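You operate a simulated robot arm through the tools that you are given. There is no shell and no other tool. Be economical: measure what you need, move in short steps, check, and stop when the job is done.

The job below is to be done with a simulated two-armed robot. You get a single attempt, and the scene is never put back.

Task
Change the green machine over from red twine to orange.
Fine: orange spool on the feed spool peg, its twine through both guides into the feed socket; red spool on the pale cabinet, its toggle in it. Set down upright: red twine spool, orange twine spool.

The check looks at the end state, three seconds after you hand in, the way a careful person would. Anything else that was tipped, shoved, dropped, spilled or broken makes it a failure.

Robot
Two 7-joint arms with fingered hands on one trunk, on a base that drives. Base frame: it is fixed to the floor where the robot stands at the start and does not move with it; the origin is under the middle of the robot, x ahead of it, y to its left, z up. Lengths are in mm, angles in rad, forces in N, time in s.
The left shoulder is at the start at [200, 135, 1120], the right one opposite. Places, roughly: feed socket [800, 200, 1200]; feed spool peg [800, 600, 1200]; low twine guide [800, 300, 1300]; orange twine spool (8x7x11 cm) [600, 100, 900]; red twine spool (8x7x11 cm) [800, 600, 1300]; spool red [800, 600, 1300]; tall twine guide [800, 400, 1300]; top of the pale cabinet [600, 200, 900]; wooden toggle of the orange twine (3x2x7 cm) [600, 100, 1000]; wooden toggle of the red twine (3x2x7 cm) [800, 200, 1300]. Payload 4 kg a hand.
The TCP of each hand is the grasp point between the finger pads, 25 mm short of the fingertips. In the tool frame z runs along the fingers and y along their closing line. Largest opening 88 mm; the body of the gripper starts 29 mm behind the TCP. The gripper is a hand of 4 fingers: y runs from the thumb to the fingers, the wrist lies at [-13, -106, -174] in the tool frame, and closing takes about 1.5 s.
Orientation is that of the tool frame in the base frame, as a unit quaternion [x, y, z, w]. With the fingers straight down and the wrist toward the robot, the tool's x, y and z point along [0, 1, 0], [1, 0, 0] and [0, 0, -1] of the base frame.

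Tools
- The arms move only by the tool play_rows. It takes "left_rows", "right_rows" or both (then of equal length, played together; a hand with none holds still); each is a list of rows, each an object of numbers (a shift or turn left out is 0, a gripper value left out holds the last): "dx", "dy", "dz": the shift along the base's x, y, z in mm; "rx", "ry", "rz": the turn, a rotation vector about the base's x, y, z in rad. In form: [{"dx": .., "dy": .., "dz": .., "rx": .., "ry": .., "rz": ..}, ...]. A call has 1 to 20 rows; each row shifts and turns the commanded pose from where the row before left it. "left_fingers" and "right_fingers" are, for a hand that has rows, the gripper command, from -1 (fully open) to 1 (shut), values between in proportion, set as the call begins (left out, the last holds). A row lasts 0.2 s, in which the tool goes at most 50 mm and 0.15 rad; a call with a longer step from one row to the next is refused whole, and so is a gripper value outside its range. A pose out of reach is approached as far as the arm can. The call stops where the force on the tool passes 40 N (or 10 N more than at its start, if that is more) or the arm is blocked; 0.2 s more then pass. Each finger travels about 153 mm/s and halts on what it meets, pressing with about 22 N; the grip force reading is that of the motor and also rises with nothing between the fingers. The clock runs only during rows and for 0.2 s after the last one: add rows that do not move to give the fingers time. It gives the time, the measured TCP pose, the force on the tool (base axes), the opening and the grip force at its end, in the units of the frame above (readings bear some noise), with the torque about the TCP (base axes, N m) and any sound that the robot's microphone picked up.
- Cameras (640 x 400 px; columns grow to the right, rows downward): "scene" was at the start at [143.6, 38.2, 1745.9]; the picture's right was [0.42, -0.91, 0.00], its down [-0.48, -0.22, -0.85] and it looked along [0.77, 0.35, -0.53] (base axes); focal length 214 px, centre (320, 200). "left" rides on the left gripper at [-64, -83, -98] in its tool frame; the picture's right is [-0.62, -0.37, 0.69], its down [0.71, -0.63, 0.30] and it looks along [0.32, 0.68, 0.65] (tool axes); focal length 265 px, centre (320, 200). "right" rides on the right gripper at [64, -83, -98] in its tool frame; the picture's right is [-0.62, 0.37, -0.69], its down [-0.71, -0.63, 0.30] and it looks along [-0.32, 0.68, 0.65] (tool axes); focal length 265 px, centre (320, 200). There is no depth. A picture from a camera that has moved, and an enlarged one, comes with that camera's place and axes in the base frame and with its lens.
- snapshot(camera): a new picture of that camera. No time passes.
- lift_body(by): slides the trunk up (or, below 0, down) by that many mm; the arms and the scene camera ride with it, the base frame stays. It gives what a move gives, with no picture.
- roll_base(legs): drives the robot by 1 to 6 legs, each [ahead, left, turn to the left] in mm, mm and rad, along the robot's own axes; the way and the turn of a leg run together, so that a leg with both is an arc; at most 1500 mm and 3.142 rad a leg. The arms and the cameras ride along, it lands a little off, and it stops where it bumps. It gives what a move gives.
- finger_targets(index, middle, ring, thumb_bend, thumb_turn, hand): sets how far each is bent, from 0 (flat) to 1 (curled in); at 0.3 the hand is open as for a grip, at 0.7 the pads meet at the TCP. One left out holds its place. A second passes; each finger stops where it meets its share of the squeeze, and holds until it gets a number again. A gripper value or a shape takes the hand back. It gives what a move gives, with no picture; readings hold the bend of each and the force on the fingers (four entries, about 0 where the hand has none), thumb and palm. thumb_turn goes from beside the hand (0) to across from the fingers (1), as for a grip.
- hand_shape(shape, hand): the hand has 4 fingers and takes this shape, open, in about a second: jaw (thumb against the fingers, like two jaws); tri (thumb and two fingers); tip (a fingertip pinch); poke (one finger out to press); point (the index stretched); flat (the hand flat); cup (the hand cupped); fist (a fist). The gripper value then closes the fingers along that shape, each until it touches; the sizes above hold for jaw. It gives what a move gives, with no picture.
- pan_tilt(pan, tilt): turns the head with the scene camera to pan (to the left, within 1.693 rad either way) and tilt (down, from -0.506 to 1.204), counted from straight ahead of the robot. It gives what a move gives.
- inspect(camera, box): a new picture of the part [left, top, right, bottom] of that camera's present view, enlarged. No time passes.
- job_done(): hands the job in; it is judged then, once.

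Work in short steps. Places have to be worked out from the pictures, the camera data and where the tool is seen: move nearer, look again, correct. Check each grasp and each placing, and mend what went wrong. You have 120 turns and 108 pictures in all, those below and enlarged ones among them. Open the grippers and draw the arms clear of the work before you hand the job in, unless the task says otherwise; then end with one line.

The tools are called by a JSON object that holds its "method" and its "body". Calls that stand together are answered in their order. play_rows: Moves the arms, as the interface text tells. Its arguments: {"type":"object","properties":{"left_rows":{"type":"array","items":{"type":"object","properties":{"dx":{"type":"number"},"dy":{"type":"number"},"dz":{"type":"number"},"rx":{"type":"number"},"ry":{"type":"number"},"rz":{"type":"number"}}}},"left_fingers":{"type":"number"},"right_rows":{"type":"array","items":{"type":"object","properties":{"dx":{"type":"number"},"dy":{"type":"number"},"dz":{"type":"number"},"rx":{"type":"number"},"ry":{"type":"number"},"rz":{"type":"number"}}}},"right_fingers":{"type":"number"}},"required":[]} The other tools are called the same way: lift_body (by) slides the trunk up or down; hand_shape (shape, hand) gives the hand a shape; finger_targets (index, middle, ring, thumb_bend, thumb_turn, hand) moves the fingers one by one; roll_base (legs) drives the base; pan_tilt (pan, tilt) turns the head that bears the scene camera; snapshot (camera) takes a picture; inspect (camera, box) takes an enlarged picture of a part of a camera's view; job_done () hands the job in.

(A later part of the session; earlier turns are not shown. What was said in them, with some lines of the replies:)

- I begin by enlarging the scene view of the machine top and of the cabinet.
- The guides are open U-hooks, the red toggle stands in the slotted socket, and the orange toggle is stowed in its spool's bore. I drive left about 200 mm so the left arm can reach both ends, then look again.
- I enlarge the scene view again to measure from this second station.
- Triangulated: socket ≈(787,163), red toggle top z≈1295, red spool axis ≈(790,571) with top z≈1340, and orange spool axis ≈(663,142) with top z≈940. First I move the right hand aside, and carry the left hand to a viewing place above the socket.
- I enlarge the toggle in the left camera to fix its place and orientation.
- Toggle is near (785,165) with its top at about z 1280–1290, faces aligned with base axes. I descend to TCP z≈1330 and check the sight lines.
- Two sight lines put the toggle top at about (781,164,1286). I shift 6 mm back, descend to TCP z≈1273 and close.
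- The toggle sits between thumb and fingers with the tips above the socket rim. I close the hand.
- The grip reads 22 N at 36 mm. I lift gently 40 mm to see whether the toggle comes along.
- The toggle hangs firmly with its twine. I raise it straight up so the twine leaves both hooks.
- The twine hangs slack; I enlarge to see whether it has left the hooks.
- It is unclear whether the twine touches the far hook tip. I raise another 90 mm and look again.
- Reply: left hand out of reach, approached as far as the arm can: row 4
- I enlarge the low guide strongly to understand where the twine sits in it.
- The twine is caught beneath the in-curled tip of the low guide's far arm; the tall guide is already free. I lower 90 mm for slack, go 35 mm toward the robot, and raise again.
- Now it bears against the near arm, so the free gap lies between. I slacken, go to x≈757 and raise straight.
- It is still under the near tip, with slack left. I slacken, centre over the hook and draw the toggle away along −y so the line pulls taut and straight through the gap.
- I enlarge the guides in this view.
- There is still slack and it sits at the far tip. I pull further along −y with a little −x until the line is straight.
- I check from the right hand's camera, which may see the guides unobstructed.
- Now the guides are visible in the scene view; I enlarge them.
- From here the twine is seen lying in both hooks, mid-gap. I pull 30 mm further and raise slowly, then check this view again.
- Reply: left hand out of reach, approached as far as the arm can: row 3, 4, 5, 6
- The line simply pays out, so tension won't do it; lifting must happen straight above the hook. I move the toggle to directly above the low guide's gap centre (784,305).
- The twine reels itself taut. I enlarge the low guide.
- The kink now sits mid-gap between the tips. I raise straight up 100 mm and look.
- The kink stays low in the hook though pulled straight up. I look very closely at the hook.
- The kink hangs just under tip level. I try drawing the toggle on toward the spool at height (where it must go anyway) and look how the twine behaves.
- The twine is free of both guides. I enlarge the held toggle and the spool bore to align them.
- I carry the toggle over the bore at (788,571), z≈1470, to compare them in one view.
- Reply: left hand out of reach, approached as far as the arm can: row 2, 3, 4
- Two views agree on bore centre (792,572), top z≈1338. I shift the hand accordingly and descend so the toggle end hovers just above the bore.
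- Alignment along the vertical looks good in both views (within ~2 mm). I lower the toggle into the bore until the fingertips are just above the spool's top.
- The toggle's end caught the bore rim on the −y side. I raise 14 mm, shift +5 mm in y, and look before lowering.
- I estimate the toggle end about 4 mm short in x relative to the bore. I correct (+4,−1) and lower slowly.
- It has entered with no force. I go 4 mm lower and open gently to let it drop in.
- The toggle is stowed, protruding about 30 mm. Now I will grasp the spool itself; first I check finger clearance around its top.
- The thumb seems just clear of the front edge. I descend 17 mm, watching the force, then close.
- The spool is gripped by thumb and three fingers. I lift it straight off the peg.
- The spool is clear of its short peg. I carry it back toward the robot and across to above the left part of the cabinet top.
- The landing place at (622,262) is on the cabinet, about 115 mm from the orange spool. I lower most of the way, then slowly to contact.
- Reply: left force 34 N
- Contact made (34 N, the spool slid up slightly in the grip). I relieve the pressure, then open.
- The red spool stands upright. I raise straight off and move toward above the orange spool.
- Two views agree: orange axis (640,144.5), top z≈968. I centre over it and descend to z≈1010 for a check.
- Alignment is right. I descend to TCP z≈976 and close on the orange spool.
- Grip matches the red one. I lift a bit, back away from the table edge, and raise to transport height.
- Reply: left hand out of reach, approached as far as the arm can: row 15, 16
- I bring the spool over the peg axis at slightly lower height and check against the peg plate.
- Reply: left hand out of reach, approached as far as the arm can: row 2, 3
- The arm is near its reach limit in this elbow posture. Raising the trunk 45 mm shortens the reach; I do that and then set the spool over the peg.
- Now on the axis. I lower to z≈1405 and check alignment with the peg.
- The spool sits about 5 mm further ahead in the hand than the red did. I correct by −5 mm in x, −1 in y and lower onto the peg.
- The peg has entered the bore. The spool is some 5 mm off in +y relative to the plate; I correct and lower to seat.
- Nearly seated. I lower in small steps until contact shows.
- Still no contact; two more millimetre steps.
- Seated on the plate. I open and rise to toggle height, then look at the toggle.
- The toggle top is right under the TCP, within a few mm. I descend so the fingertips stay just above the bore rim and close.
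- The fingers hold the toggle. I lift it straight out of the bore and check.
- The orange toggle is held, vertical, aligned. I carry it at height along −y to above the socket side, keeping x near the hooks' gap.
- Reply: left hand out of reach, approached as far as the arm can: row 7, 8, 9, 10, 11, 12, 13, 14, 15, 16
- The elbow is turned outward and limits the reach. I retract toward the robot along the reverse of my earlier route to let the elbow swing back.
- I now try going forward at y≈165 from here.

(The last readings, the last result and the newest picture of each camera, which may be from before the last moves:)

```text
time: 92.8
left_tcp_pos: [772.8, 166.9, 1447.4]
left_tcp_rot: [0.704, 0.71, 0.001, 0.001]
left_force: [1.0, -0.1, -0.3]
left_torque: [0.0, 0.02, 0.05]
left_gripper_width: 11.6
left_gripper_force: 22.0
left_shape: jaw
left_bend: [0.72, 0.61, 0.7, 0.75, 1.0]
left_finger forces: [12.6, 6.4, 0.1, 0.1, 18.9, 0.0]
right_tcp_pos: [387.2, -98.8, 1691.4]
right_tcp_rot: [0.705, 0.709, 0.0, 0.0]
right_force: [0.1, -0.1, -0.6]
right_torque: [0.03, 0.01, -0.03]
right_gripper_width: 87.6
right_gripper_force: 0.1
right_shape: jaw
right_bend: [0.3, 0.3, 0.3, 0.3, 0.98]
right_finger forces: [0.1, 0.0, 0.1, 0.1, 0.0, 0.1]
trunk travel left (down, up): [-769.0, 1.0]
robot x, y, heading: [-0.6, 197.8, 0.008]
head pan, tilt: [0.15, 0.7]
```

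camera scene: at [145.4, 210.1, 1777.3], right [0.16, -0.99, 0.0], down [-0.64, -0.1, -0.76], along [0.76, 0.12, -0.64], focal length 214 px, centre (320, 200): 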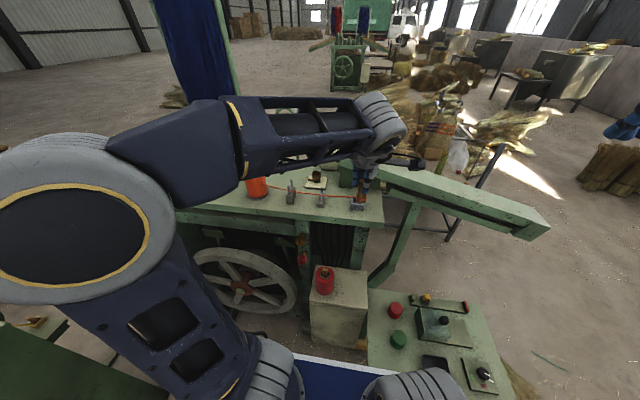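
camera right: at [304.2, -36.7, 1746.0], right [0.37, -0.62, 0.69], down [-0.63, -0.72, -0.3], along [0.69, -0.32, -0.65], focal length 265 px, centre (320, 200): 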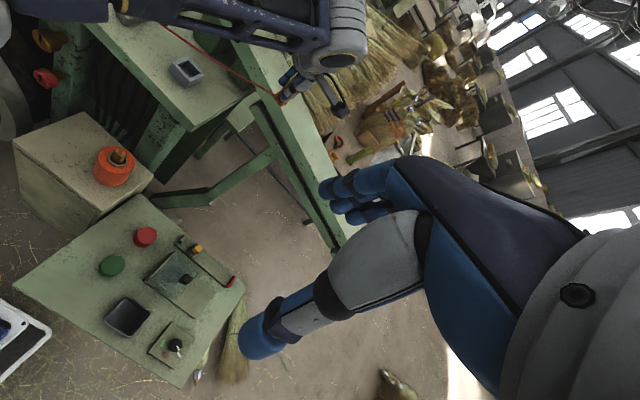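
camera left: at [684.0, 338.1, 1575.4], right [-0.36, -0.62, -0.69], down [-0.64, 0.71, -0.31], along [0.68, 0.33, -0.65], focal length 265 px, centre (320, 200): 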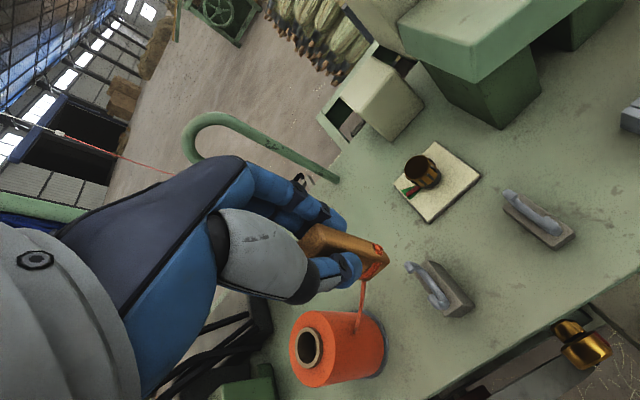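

It works. I look at where the twine runs relative to the hooks and at the toggle over the socket.

{"method": "snapshot", "body": {"camera": "left"}}

{"method": "inspect", "body": {"camera": "scene", "box": [240, 160, 380, 220]}}

```text
18 pictures are left
camera left: at [689.2, 102.2, 1545.9], right [-0.36, -0.62, -0.69], down [-0.64, 0.71, -0.31], along [0.68, 0.33, -0.65], focal length 265 px, centre (320, 200)
```

left: 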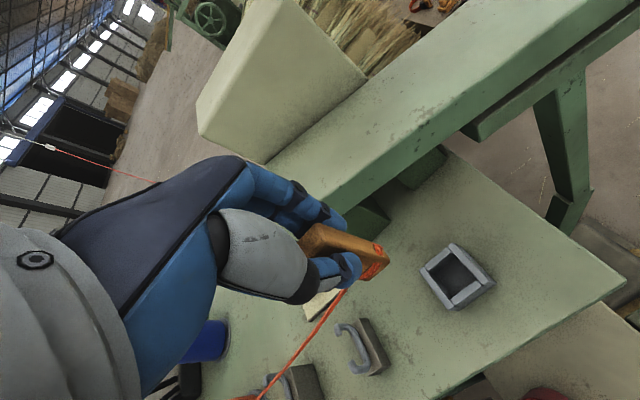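

```text
4.57 times, centred on (310, 190) of scene
camera zoom: at [145.5, 210.3, 1777.3], right [0.16, -0.99, 0.0], down [-0.64, -0.1, -0.76], along [0.76, 0.12, -0.64], focal length 980 px, centre (366, 246)
```

zoom: 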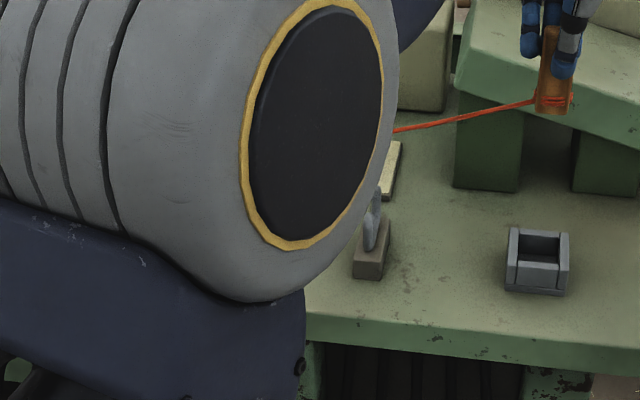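

The twine runs above the hooks. I go to y≈161 and lower to z≈1340, then check the line against the hook gaps.

{"method": "play_rows", "body": {"left_rows": [{"dx": 2, "dy": -6}, {"dz": -25}, {"dz": -30}, {"dz": -30}, {"dz": -22}, {}]}}

{"method": "inspect", "body": {"camera": "left", "box": [220, 200, 480, 400]}}

```text
time: 94.2
left_tcp_pos: [774.4, 160.4, 1339.7]
left_tcp_rot: [0.704, 0.71, 0.001, 0.0]
left_force: [0.1, 0.4, 0.3]
left_torque: [0.03, 0.02, -0.02]
left_gripper_width: 11.5
left_gripper_force: 21.7
left_shape: jaw
left_bend: [0.72, 0.61, 0.7, 0.75, 1.0]
left_finger forces: [12.4, 6.6, 0.0, 0.0, 18.9, 0.0]
right_tcp_pos: [386.6, -98.3, 1689.7]
right_tcp_rot: [0.705, 0.709, 0.0, 0.0]
right_force: [0.6, -0.1, 0.3]
right_torque: [0.01, 0.0, -0.02]
right_gripper_width: 87.8
right_gripper_force: 0.0
right_shape: jaw
right_bend: [0.3, 0.3, 0.3, 0.3, 0.98]
right_finger forces: [0.1, 0.0, 0.0, 0.1, 0.0, 0.0]
trunk travel left (down, up): [-769.0, 1.0]
robot x, y, heading: [-1.4, 196.7, 0.004]
head pan, tilt: [0.15, 0.7]
```

```text
2.00 times, centred on (350, 300) of left
camera zoom: at [691.5, 95.3, 1438.0], right [-0.36, -0.62, -0.69], down [-0.64, 0.71, -0.31], along [0.68, 0.33, -0.65], focal length 531 px, centre (260, 0)
```

zoom: 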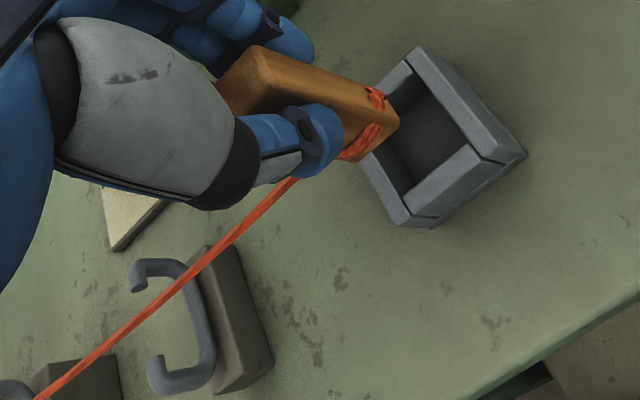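

The twine crosses between the hook tips. Toggle end computes to about (774,164) versus socket centre (778.5,165.5); I shift (+4,+2) and lower to just above the rim.

{"method": "play_rows", "body": {"left_rows": [{"dx": 4, "dy": 2}, {"dz": -12}, {"dz": -12}, {}]}}

{"method": "inspect", "body": {"camera": "left", "box": [280, 190, 440, 310]}}

{"method": "inspect", "body": {"camera": "scene", "box": [320, 160, 390, 220]}}

```text
time: 95.2
left_tcp_pos: [777.3, 162.9, 1316.7]
left_tcp_rot: [0.704, 0.71, 0.0, 0.001]
left_force: [0.0, 0.8, 0.0]
left_torque: [0.02, -0.02, -0.02]
left_gripper_width: 11.6
left_gripper_force: 22.4
left_shape: jaw
left_bend: [0.72, 0.61, 0.7, 0.75, 1.0]
left_finger forces: [12.6, 6.4, 0.1, 0.0, 18.9, 0.1]
right_tcp_pos: [388.0, -98.1, 1690.9]
right_tcp_rot: [0.706, 0.709, 0.0, 0.0]
right_force: [-0.1, -0.3, 0.2]
right_torque: [-0.03, 0.01, 0.0]
right_gripper_width: 87.6
right_gripper_force: 0.0
right_shape: jaw
right_bend: [0.3, 0.3, 0.3, 0.3, 0.98]
right_finger forces: [0.1, 0.0, 0.1, 0.1, 0.0, 0.0]
trunk travel left (down, up): [-769.0, 1.0]
robot x, y, heading: [1.4, 194.4, 0.001]
head pan, tilt: [0.15, 0.7]
```

```text
3.33 times, centred on (360, 250) of left
camera zoom: at [693.4, 97.5, 1414.3], right [-0.36, -0.62, -0.69], down [-0.64, 0.71, -0.31], along [0.68, 0.33, -0.65], focal length 885 px, centre (187, 33)
```

zoom: 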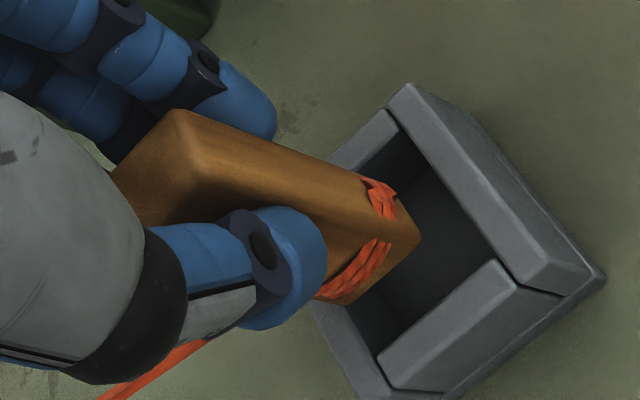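

```text
6.67 times, centred on (355, 190) of scene
camera zoom: at [145.5, 210.2, 1777.3], right [0.16, -0.99, 0.0], down [-0.64, -0.1, -0.76], along [0.76, 0.12, -0.64], focal length 1430 px, centre (87, 267)
```

zoom: 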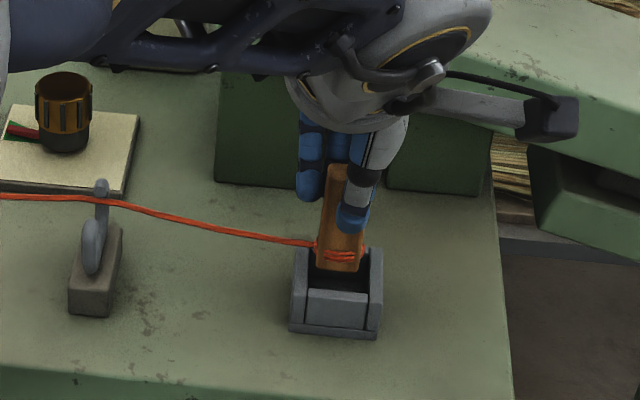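

There is a bend in the twine at the low guide; I look closely whether it lies inside or on the far tip.

{"method": "inspect", "body": {"camera": "scene", "box": [316, 178, 340, 196]}}

{"method": "inspect", "body": {"camera": "left", "box": [200, 280, 340, 400]}}

```text
16.00 times, centred on (328, 187) of scene
camera zoom: at [145.5, 210.2, 1777.3], right [0.16, -0.99, 0.0], down [-0.64, -0.1, -0.76], along [0.76, 0.12, -0.64], focal length 3432 px, centre (192, 408)
```

zoom: 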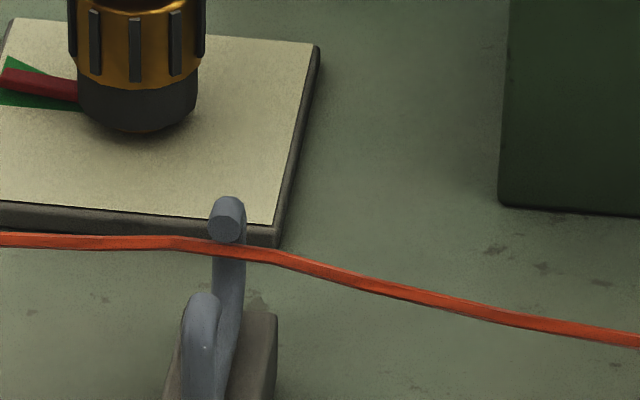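

```text
3.33 times, centred on (270, 340) of left
camera zoom: at [693.4, 97.5, 1414.3], right [-0.36, -0.62, -0.69], down [-0.64, 0.71, -0.31], along [0.68, 0.33, -0.65], focal length 885 px, centre (487, -267)
```

zoom: 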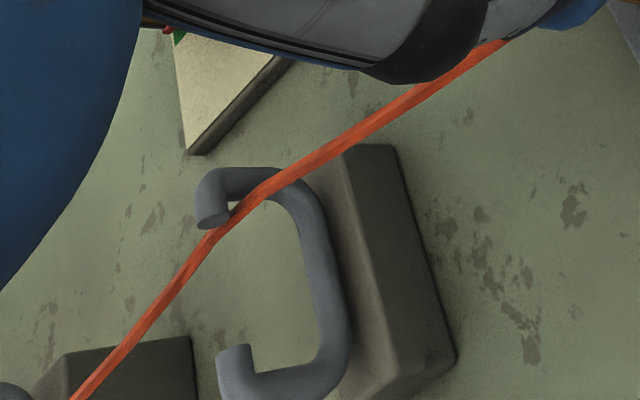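

The twine lies inside the low hook, against its far arm. The toggle is lined up with the socket; I shift +2 mm in x and lower it in.

{"method": "play_rows", "body": {"left_rows": [{"dx": 2}, {"dz": -8}, {"dz": -8}, {"dz": -7}, {"dz": -6}, {}]}}

{"method": "inspect", "body": {"camera": "left", "box": [280, 190, 440, 310]}}

{"method": "inspect", "body": {"camera": "scene", "box": [310, 160, 390, 220]}}

```text
time: 96.6
left_tcp_pos: [779.3, 163.3, 1286.8]
left_tcp_rot: [0.704, 0.71, 0.002, 0.001]
left_force: [-2.9, 1.5, 10.0]
left_torque: [0.06, -0.01, 0.03]
left_gripper_width: 12.3
left_gripper_force: 21.6
left_shape: jaw
left_bend: [0.72, 0.61, 0.7, 0.75, 1.0]
left_finger forces: [12.8, 7.0, 0.1, 0.0, 21.9, 0.0]
right_tcp_pos: [387.1, -98.7, 1691.7]
right_tcp_rot: [0.705, 0.709, -0.001, 0.0]
right_force: [0.0, 0.7, -0.4]
right_torque: [0.0, 0.0, 0.02]
right_gripper_width: 87.5
right_gripper_force: 0.1
right_shape: jaw
right_bend: [0.3, 0.3, 0.3, 0.3, 0.98]
right_finger forces: [0.0, 0.0, 0.1, 0.0, 0.1, 0.1]
trunk travel left (down, up): [-769.0, 1.0]
robot x, y, heading: [-3.5, 195.3, 0.008]
head pan, tilt: [0.15, 0.7]
```

```text
3.33 times, centred on (360, 250) of left
camera zoom: at [696.0, 97.3, 1385.8], right [-0.36, -0.62, -0.69], down [-0.63, 0.71, -0.31], along [0.68, 0.33, -0.65], focal length 885 px, centre (187, 33)
```

zoom: 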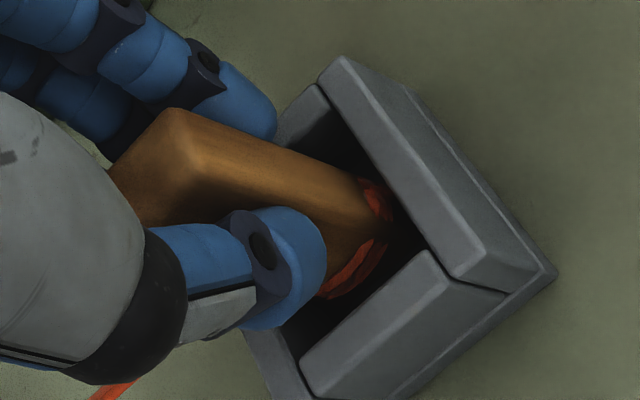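

```text
6.67 times, centred on (350, 190) of scene
camera zoom: at [145.0, 210.3, 1777.5], right [0.16, -0.99, 0.0], down [-0.64, -0.1, -0.77], along [0.76, 0.12, -0.64], focal length 1430 px, centre (120, 267)
```

zoom: 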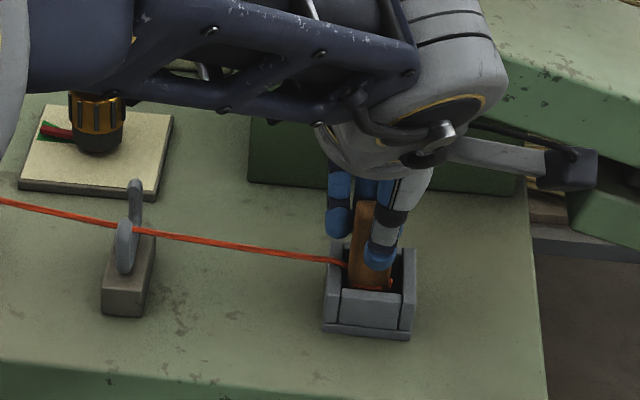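

The toggle is inside the socket and the twine lies in the low hook. I open the hand and rise straight up.

{"method": "play_rows", "body": {"left_rows": [{}, {}, {}, {}, {}], "left_fingers": -1}}

{"method": "inspect", "body": {"camera": "left", "box": [240, 170, 480, 350]}}

```text
time: 97.8
left_tcp_pos: [780.0, 162.5, 1286.4]
left_tcp_rot: [0.703, 0.711, 0.001, 0.001]
left_force: [0.5, -0.6, 0.7]
left_torque: [-0.03, 0.0, -0.01]
left_gripper_width: 87.6
left_gripper_force: 0.0
left_shape: jaw
left_bend: [0.3, 0.3, 0.3, 0.3, 0.98]
left_finger forces: [0.0, 0.0, 0.0, 0.1, 0.0, 0.0]
right_tcp_pos: [387.4, -98.3, 1688.6]
right_tcp_rot: [0.705, 0.709, 0.0, 0.0]
right_force: [-0.4, 0.3, -1.1]
right_torque: [-0.03, -0.01, -0.04]
right_gripper_width: 87.7
right_gripper_force: 0.1
right_shape: jaw
right_bend: [0.3, 0.3, 0.3, 0.3, 0.98]
right_finger forces: [0.1, 0.1, 0.0, 0.0, 0.0, 0.1]
trunk travel left (down, up): [-769.0, 1.0]
robot x, y, heading: [1.7, 196.1, 0.006]
head pan, tilt: [0.15, 0.7]
```

```text
2.22 times, centred on (360, 260) of left
camera zoom: at [696.3, 97.3, 1384.5], right [-0.36, -0.62, -0.69], down [-0.64, 0.71, -0.31], along [0.68, 0.33, -0.65], focal length 590 px, centre (231, 67)
```

zoom: 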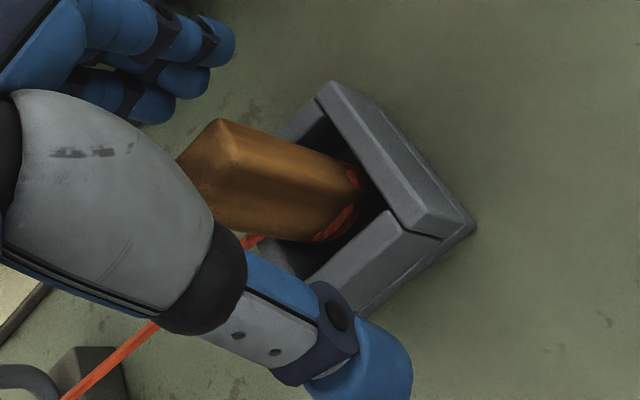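

The toggle stands in the socket. I rise, draw the arm back clear, and then check everything.

{"method": "play_rows", "body": {"left_rows": [{"dz": 15}, {"dz": 30}, {"dz": 35}, {"dz": 35}, {"dz": 35}, {"dz": 30}, {"dx": -30}, {"dx": -40}, {"dx": -40, "dy": 20}, {"dx": -40, "dy": 30}, {"dx": -40, "dy": 30}, {"dx": -40, "dy": 30}, {"dx": -40, "dy": 30}, {"dx": -40, "dy": 30}, {"dx": -40, "dy": 30}, {"dx": -30, "dy": 30}, {"dy": 30}, {"dy": 30}, {}]}}

{"method": "snapshot", "body": {"camera": "scene"}}

```text
time: 101.8
left_tcp_pos: [470.0, 430.4, 1454.0]
left_tcp_rot: [0.704, 0.71, 0.0, 0.0]
left_force: [0.2, -0.6, 0.1]
left_torque: [0.01, -0.01, 0.01]
left_gripper_width: 87.6
left_gripper_force: 0.0
left_shape: jaw
left_bend: [0.3, 0.3, 0.3, 0.3, 0.98]
left_finger forces: [0.0, 0.0, 0.0, 0.0, 0.0, 0.0]
left hand out of reach, approached as far as the arm can: row 14, 15, 16
right_tcp_pos: [387.5, -99.2, 1690.9]
right_tcp_rot: [0.706, 0.709, 0.0, 0.0]
right_force: [-0.3, 0.2, 0.7]
right_torque: [0.0, -0.04, -0.01]
right_gripper_width: 87.6
right_gripper_force: 0.1
right_shape: jaw
right_bend: [0.3, 0.3, 0.3, 0.3, 0.98]
right_finger forces: [0.1, 0.0, 0.1, 0.0, 0.0, 0.1]
trunk travel left (down, up): [-769.0, 1.0]
robot x, y, heading: [0.8, 194.0, 0.008]
head pan, tilt: [0.15, 0.7]
```

```text
8 pictures are left
camera scene: at [145.4, 210.4, 1777.3], right [0.16, -0.99, 0.0], down [-0.64, -0.1, -0.76], along [0.76, 0.12, -0.64], focal length 214 px, centre (320, 200)
```

scene: 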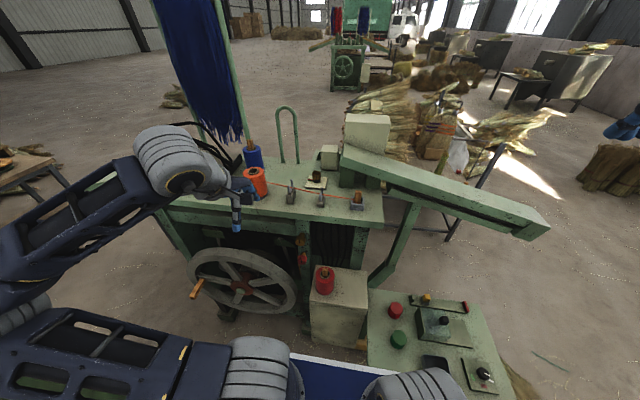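

The arm is back. I enlarge the twine run through both guides and socket.

{"method": "inspect", "body": {"camera": "scene", "box": [240, 160, 370, 215]}}

{"method": "inspect", "body": {"camera": "scene", "box": [280, 178, 330, 208]}}

```text
4.92 times, centred on (305, 188) of scene
camera zoom: at [145.4, 210.4, 1777.3], right [0.16, -0.99, 0.0], down [-0.64, -0.1, -0.76], along [0.76, 0.12, -0.64], focal length 1056 px, centre (394, 262)
```

zoom: 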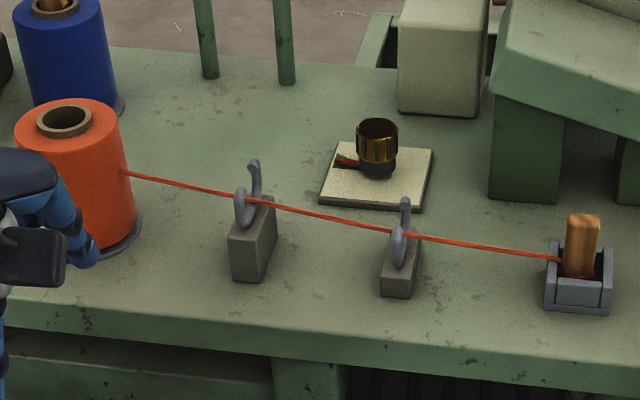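

```text
12.80 times, centred on (305, 193) of scene
camera zoom: at [145.4, 210.4, 1777.3], right [0.16, -0.99, 0.0], down [-0.64, -0.1, -0.76], along [0.76, 0.12, -0.64], focal length 2745 px, centre (512, 290)
```

zoom: 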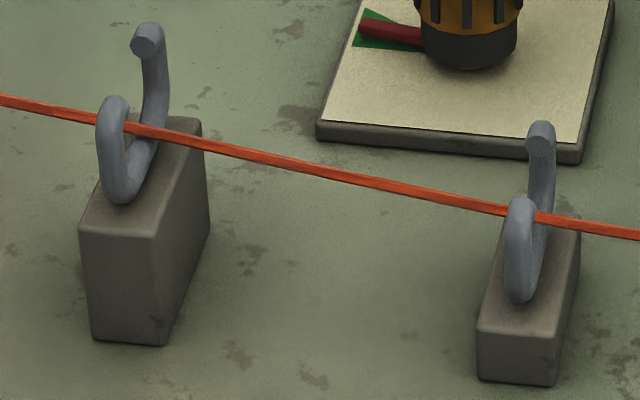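

The twine lies in both hooks just as the red one did. Last look at the red spool on the cabinet.

{"method": "inspect", "body": {"camera": "scene", "box": [280, 240, 400, 340]}}

{"method": "snapshot", "body": {"camera": "left"}}

```text
4.00 times, centred on (340, 290) of scene
camera zoom: at [145.4, 210.4, 1777.3], right [0.16, -0.99, 0.0], down [-0.64, -0.1, -0.76], along [0.76, 0.12, -0.64], focal length 858 px, centre (240, -160)
```

zoom: 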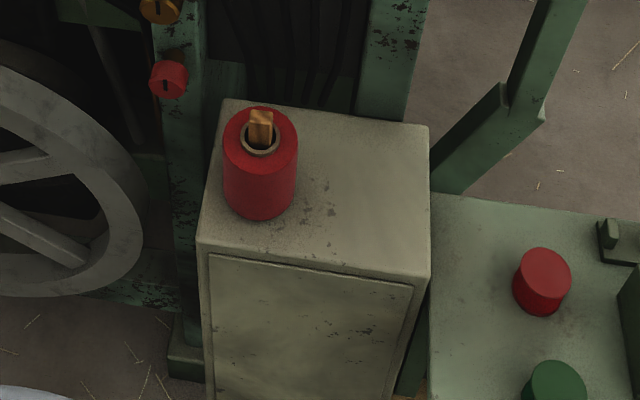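

```text
4 pictures are left
camera left: at [386.4, 365.6, 1552.5], right [-0.36, -0.62, -0.69], down [-0.64, 0.71, -0.31], along [0.68, 0.33, -0.65], focal length 265 px, centre (320, 200)
```

left: 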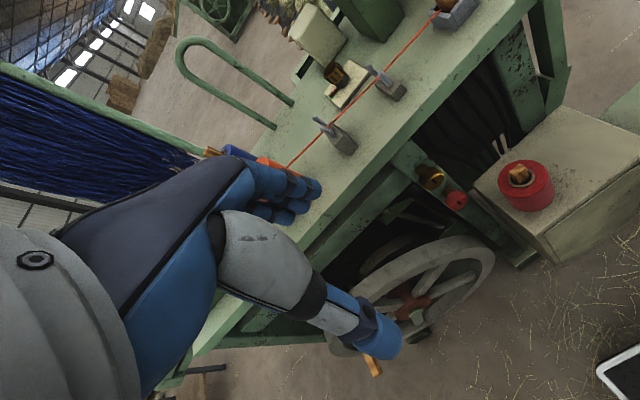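

All items are in place: the orange spool is on the peg, its twine is in both guides, its toggle is in the socket, and the red spool is upright on the cabinet with its toggle stowed. The hands are open and clear, so I hand in.

{"method": "job_done", "body": {}}

```text
The job is handed in.
```

The green machine is changed over from red twine to orange: the orange spool is on the feed peg, its twine lies in both guides, and its toggle is in the feed socket. The red spool stands upright on the pale cabinet with its toggle in it, and I saw nothing else moved in the last pictures. I have handed the job in, but no result came back.
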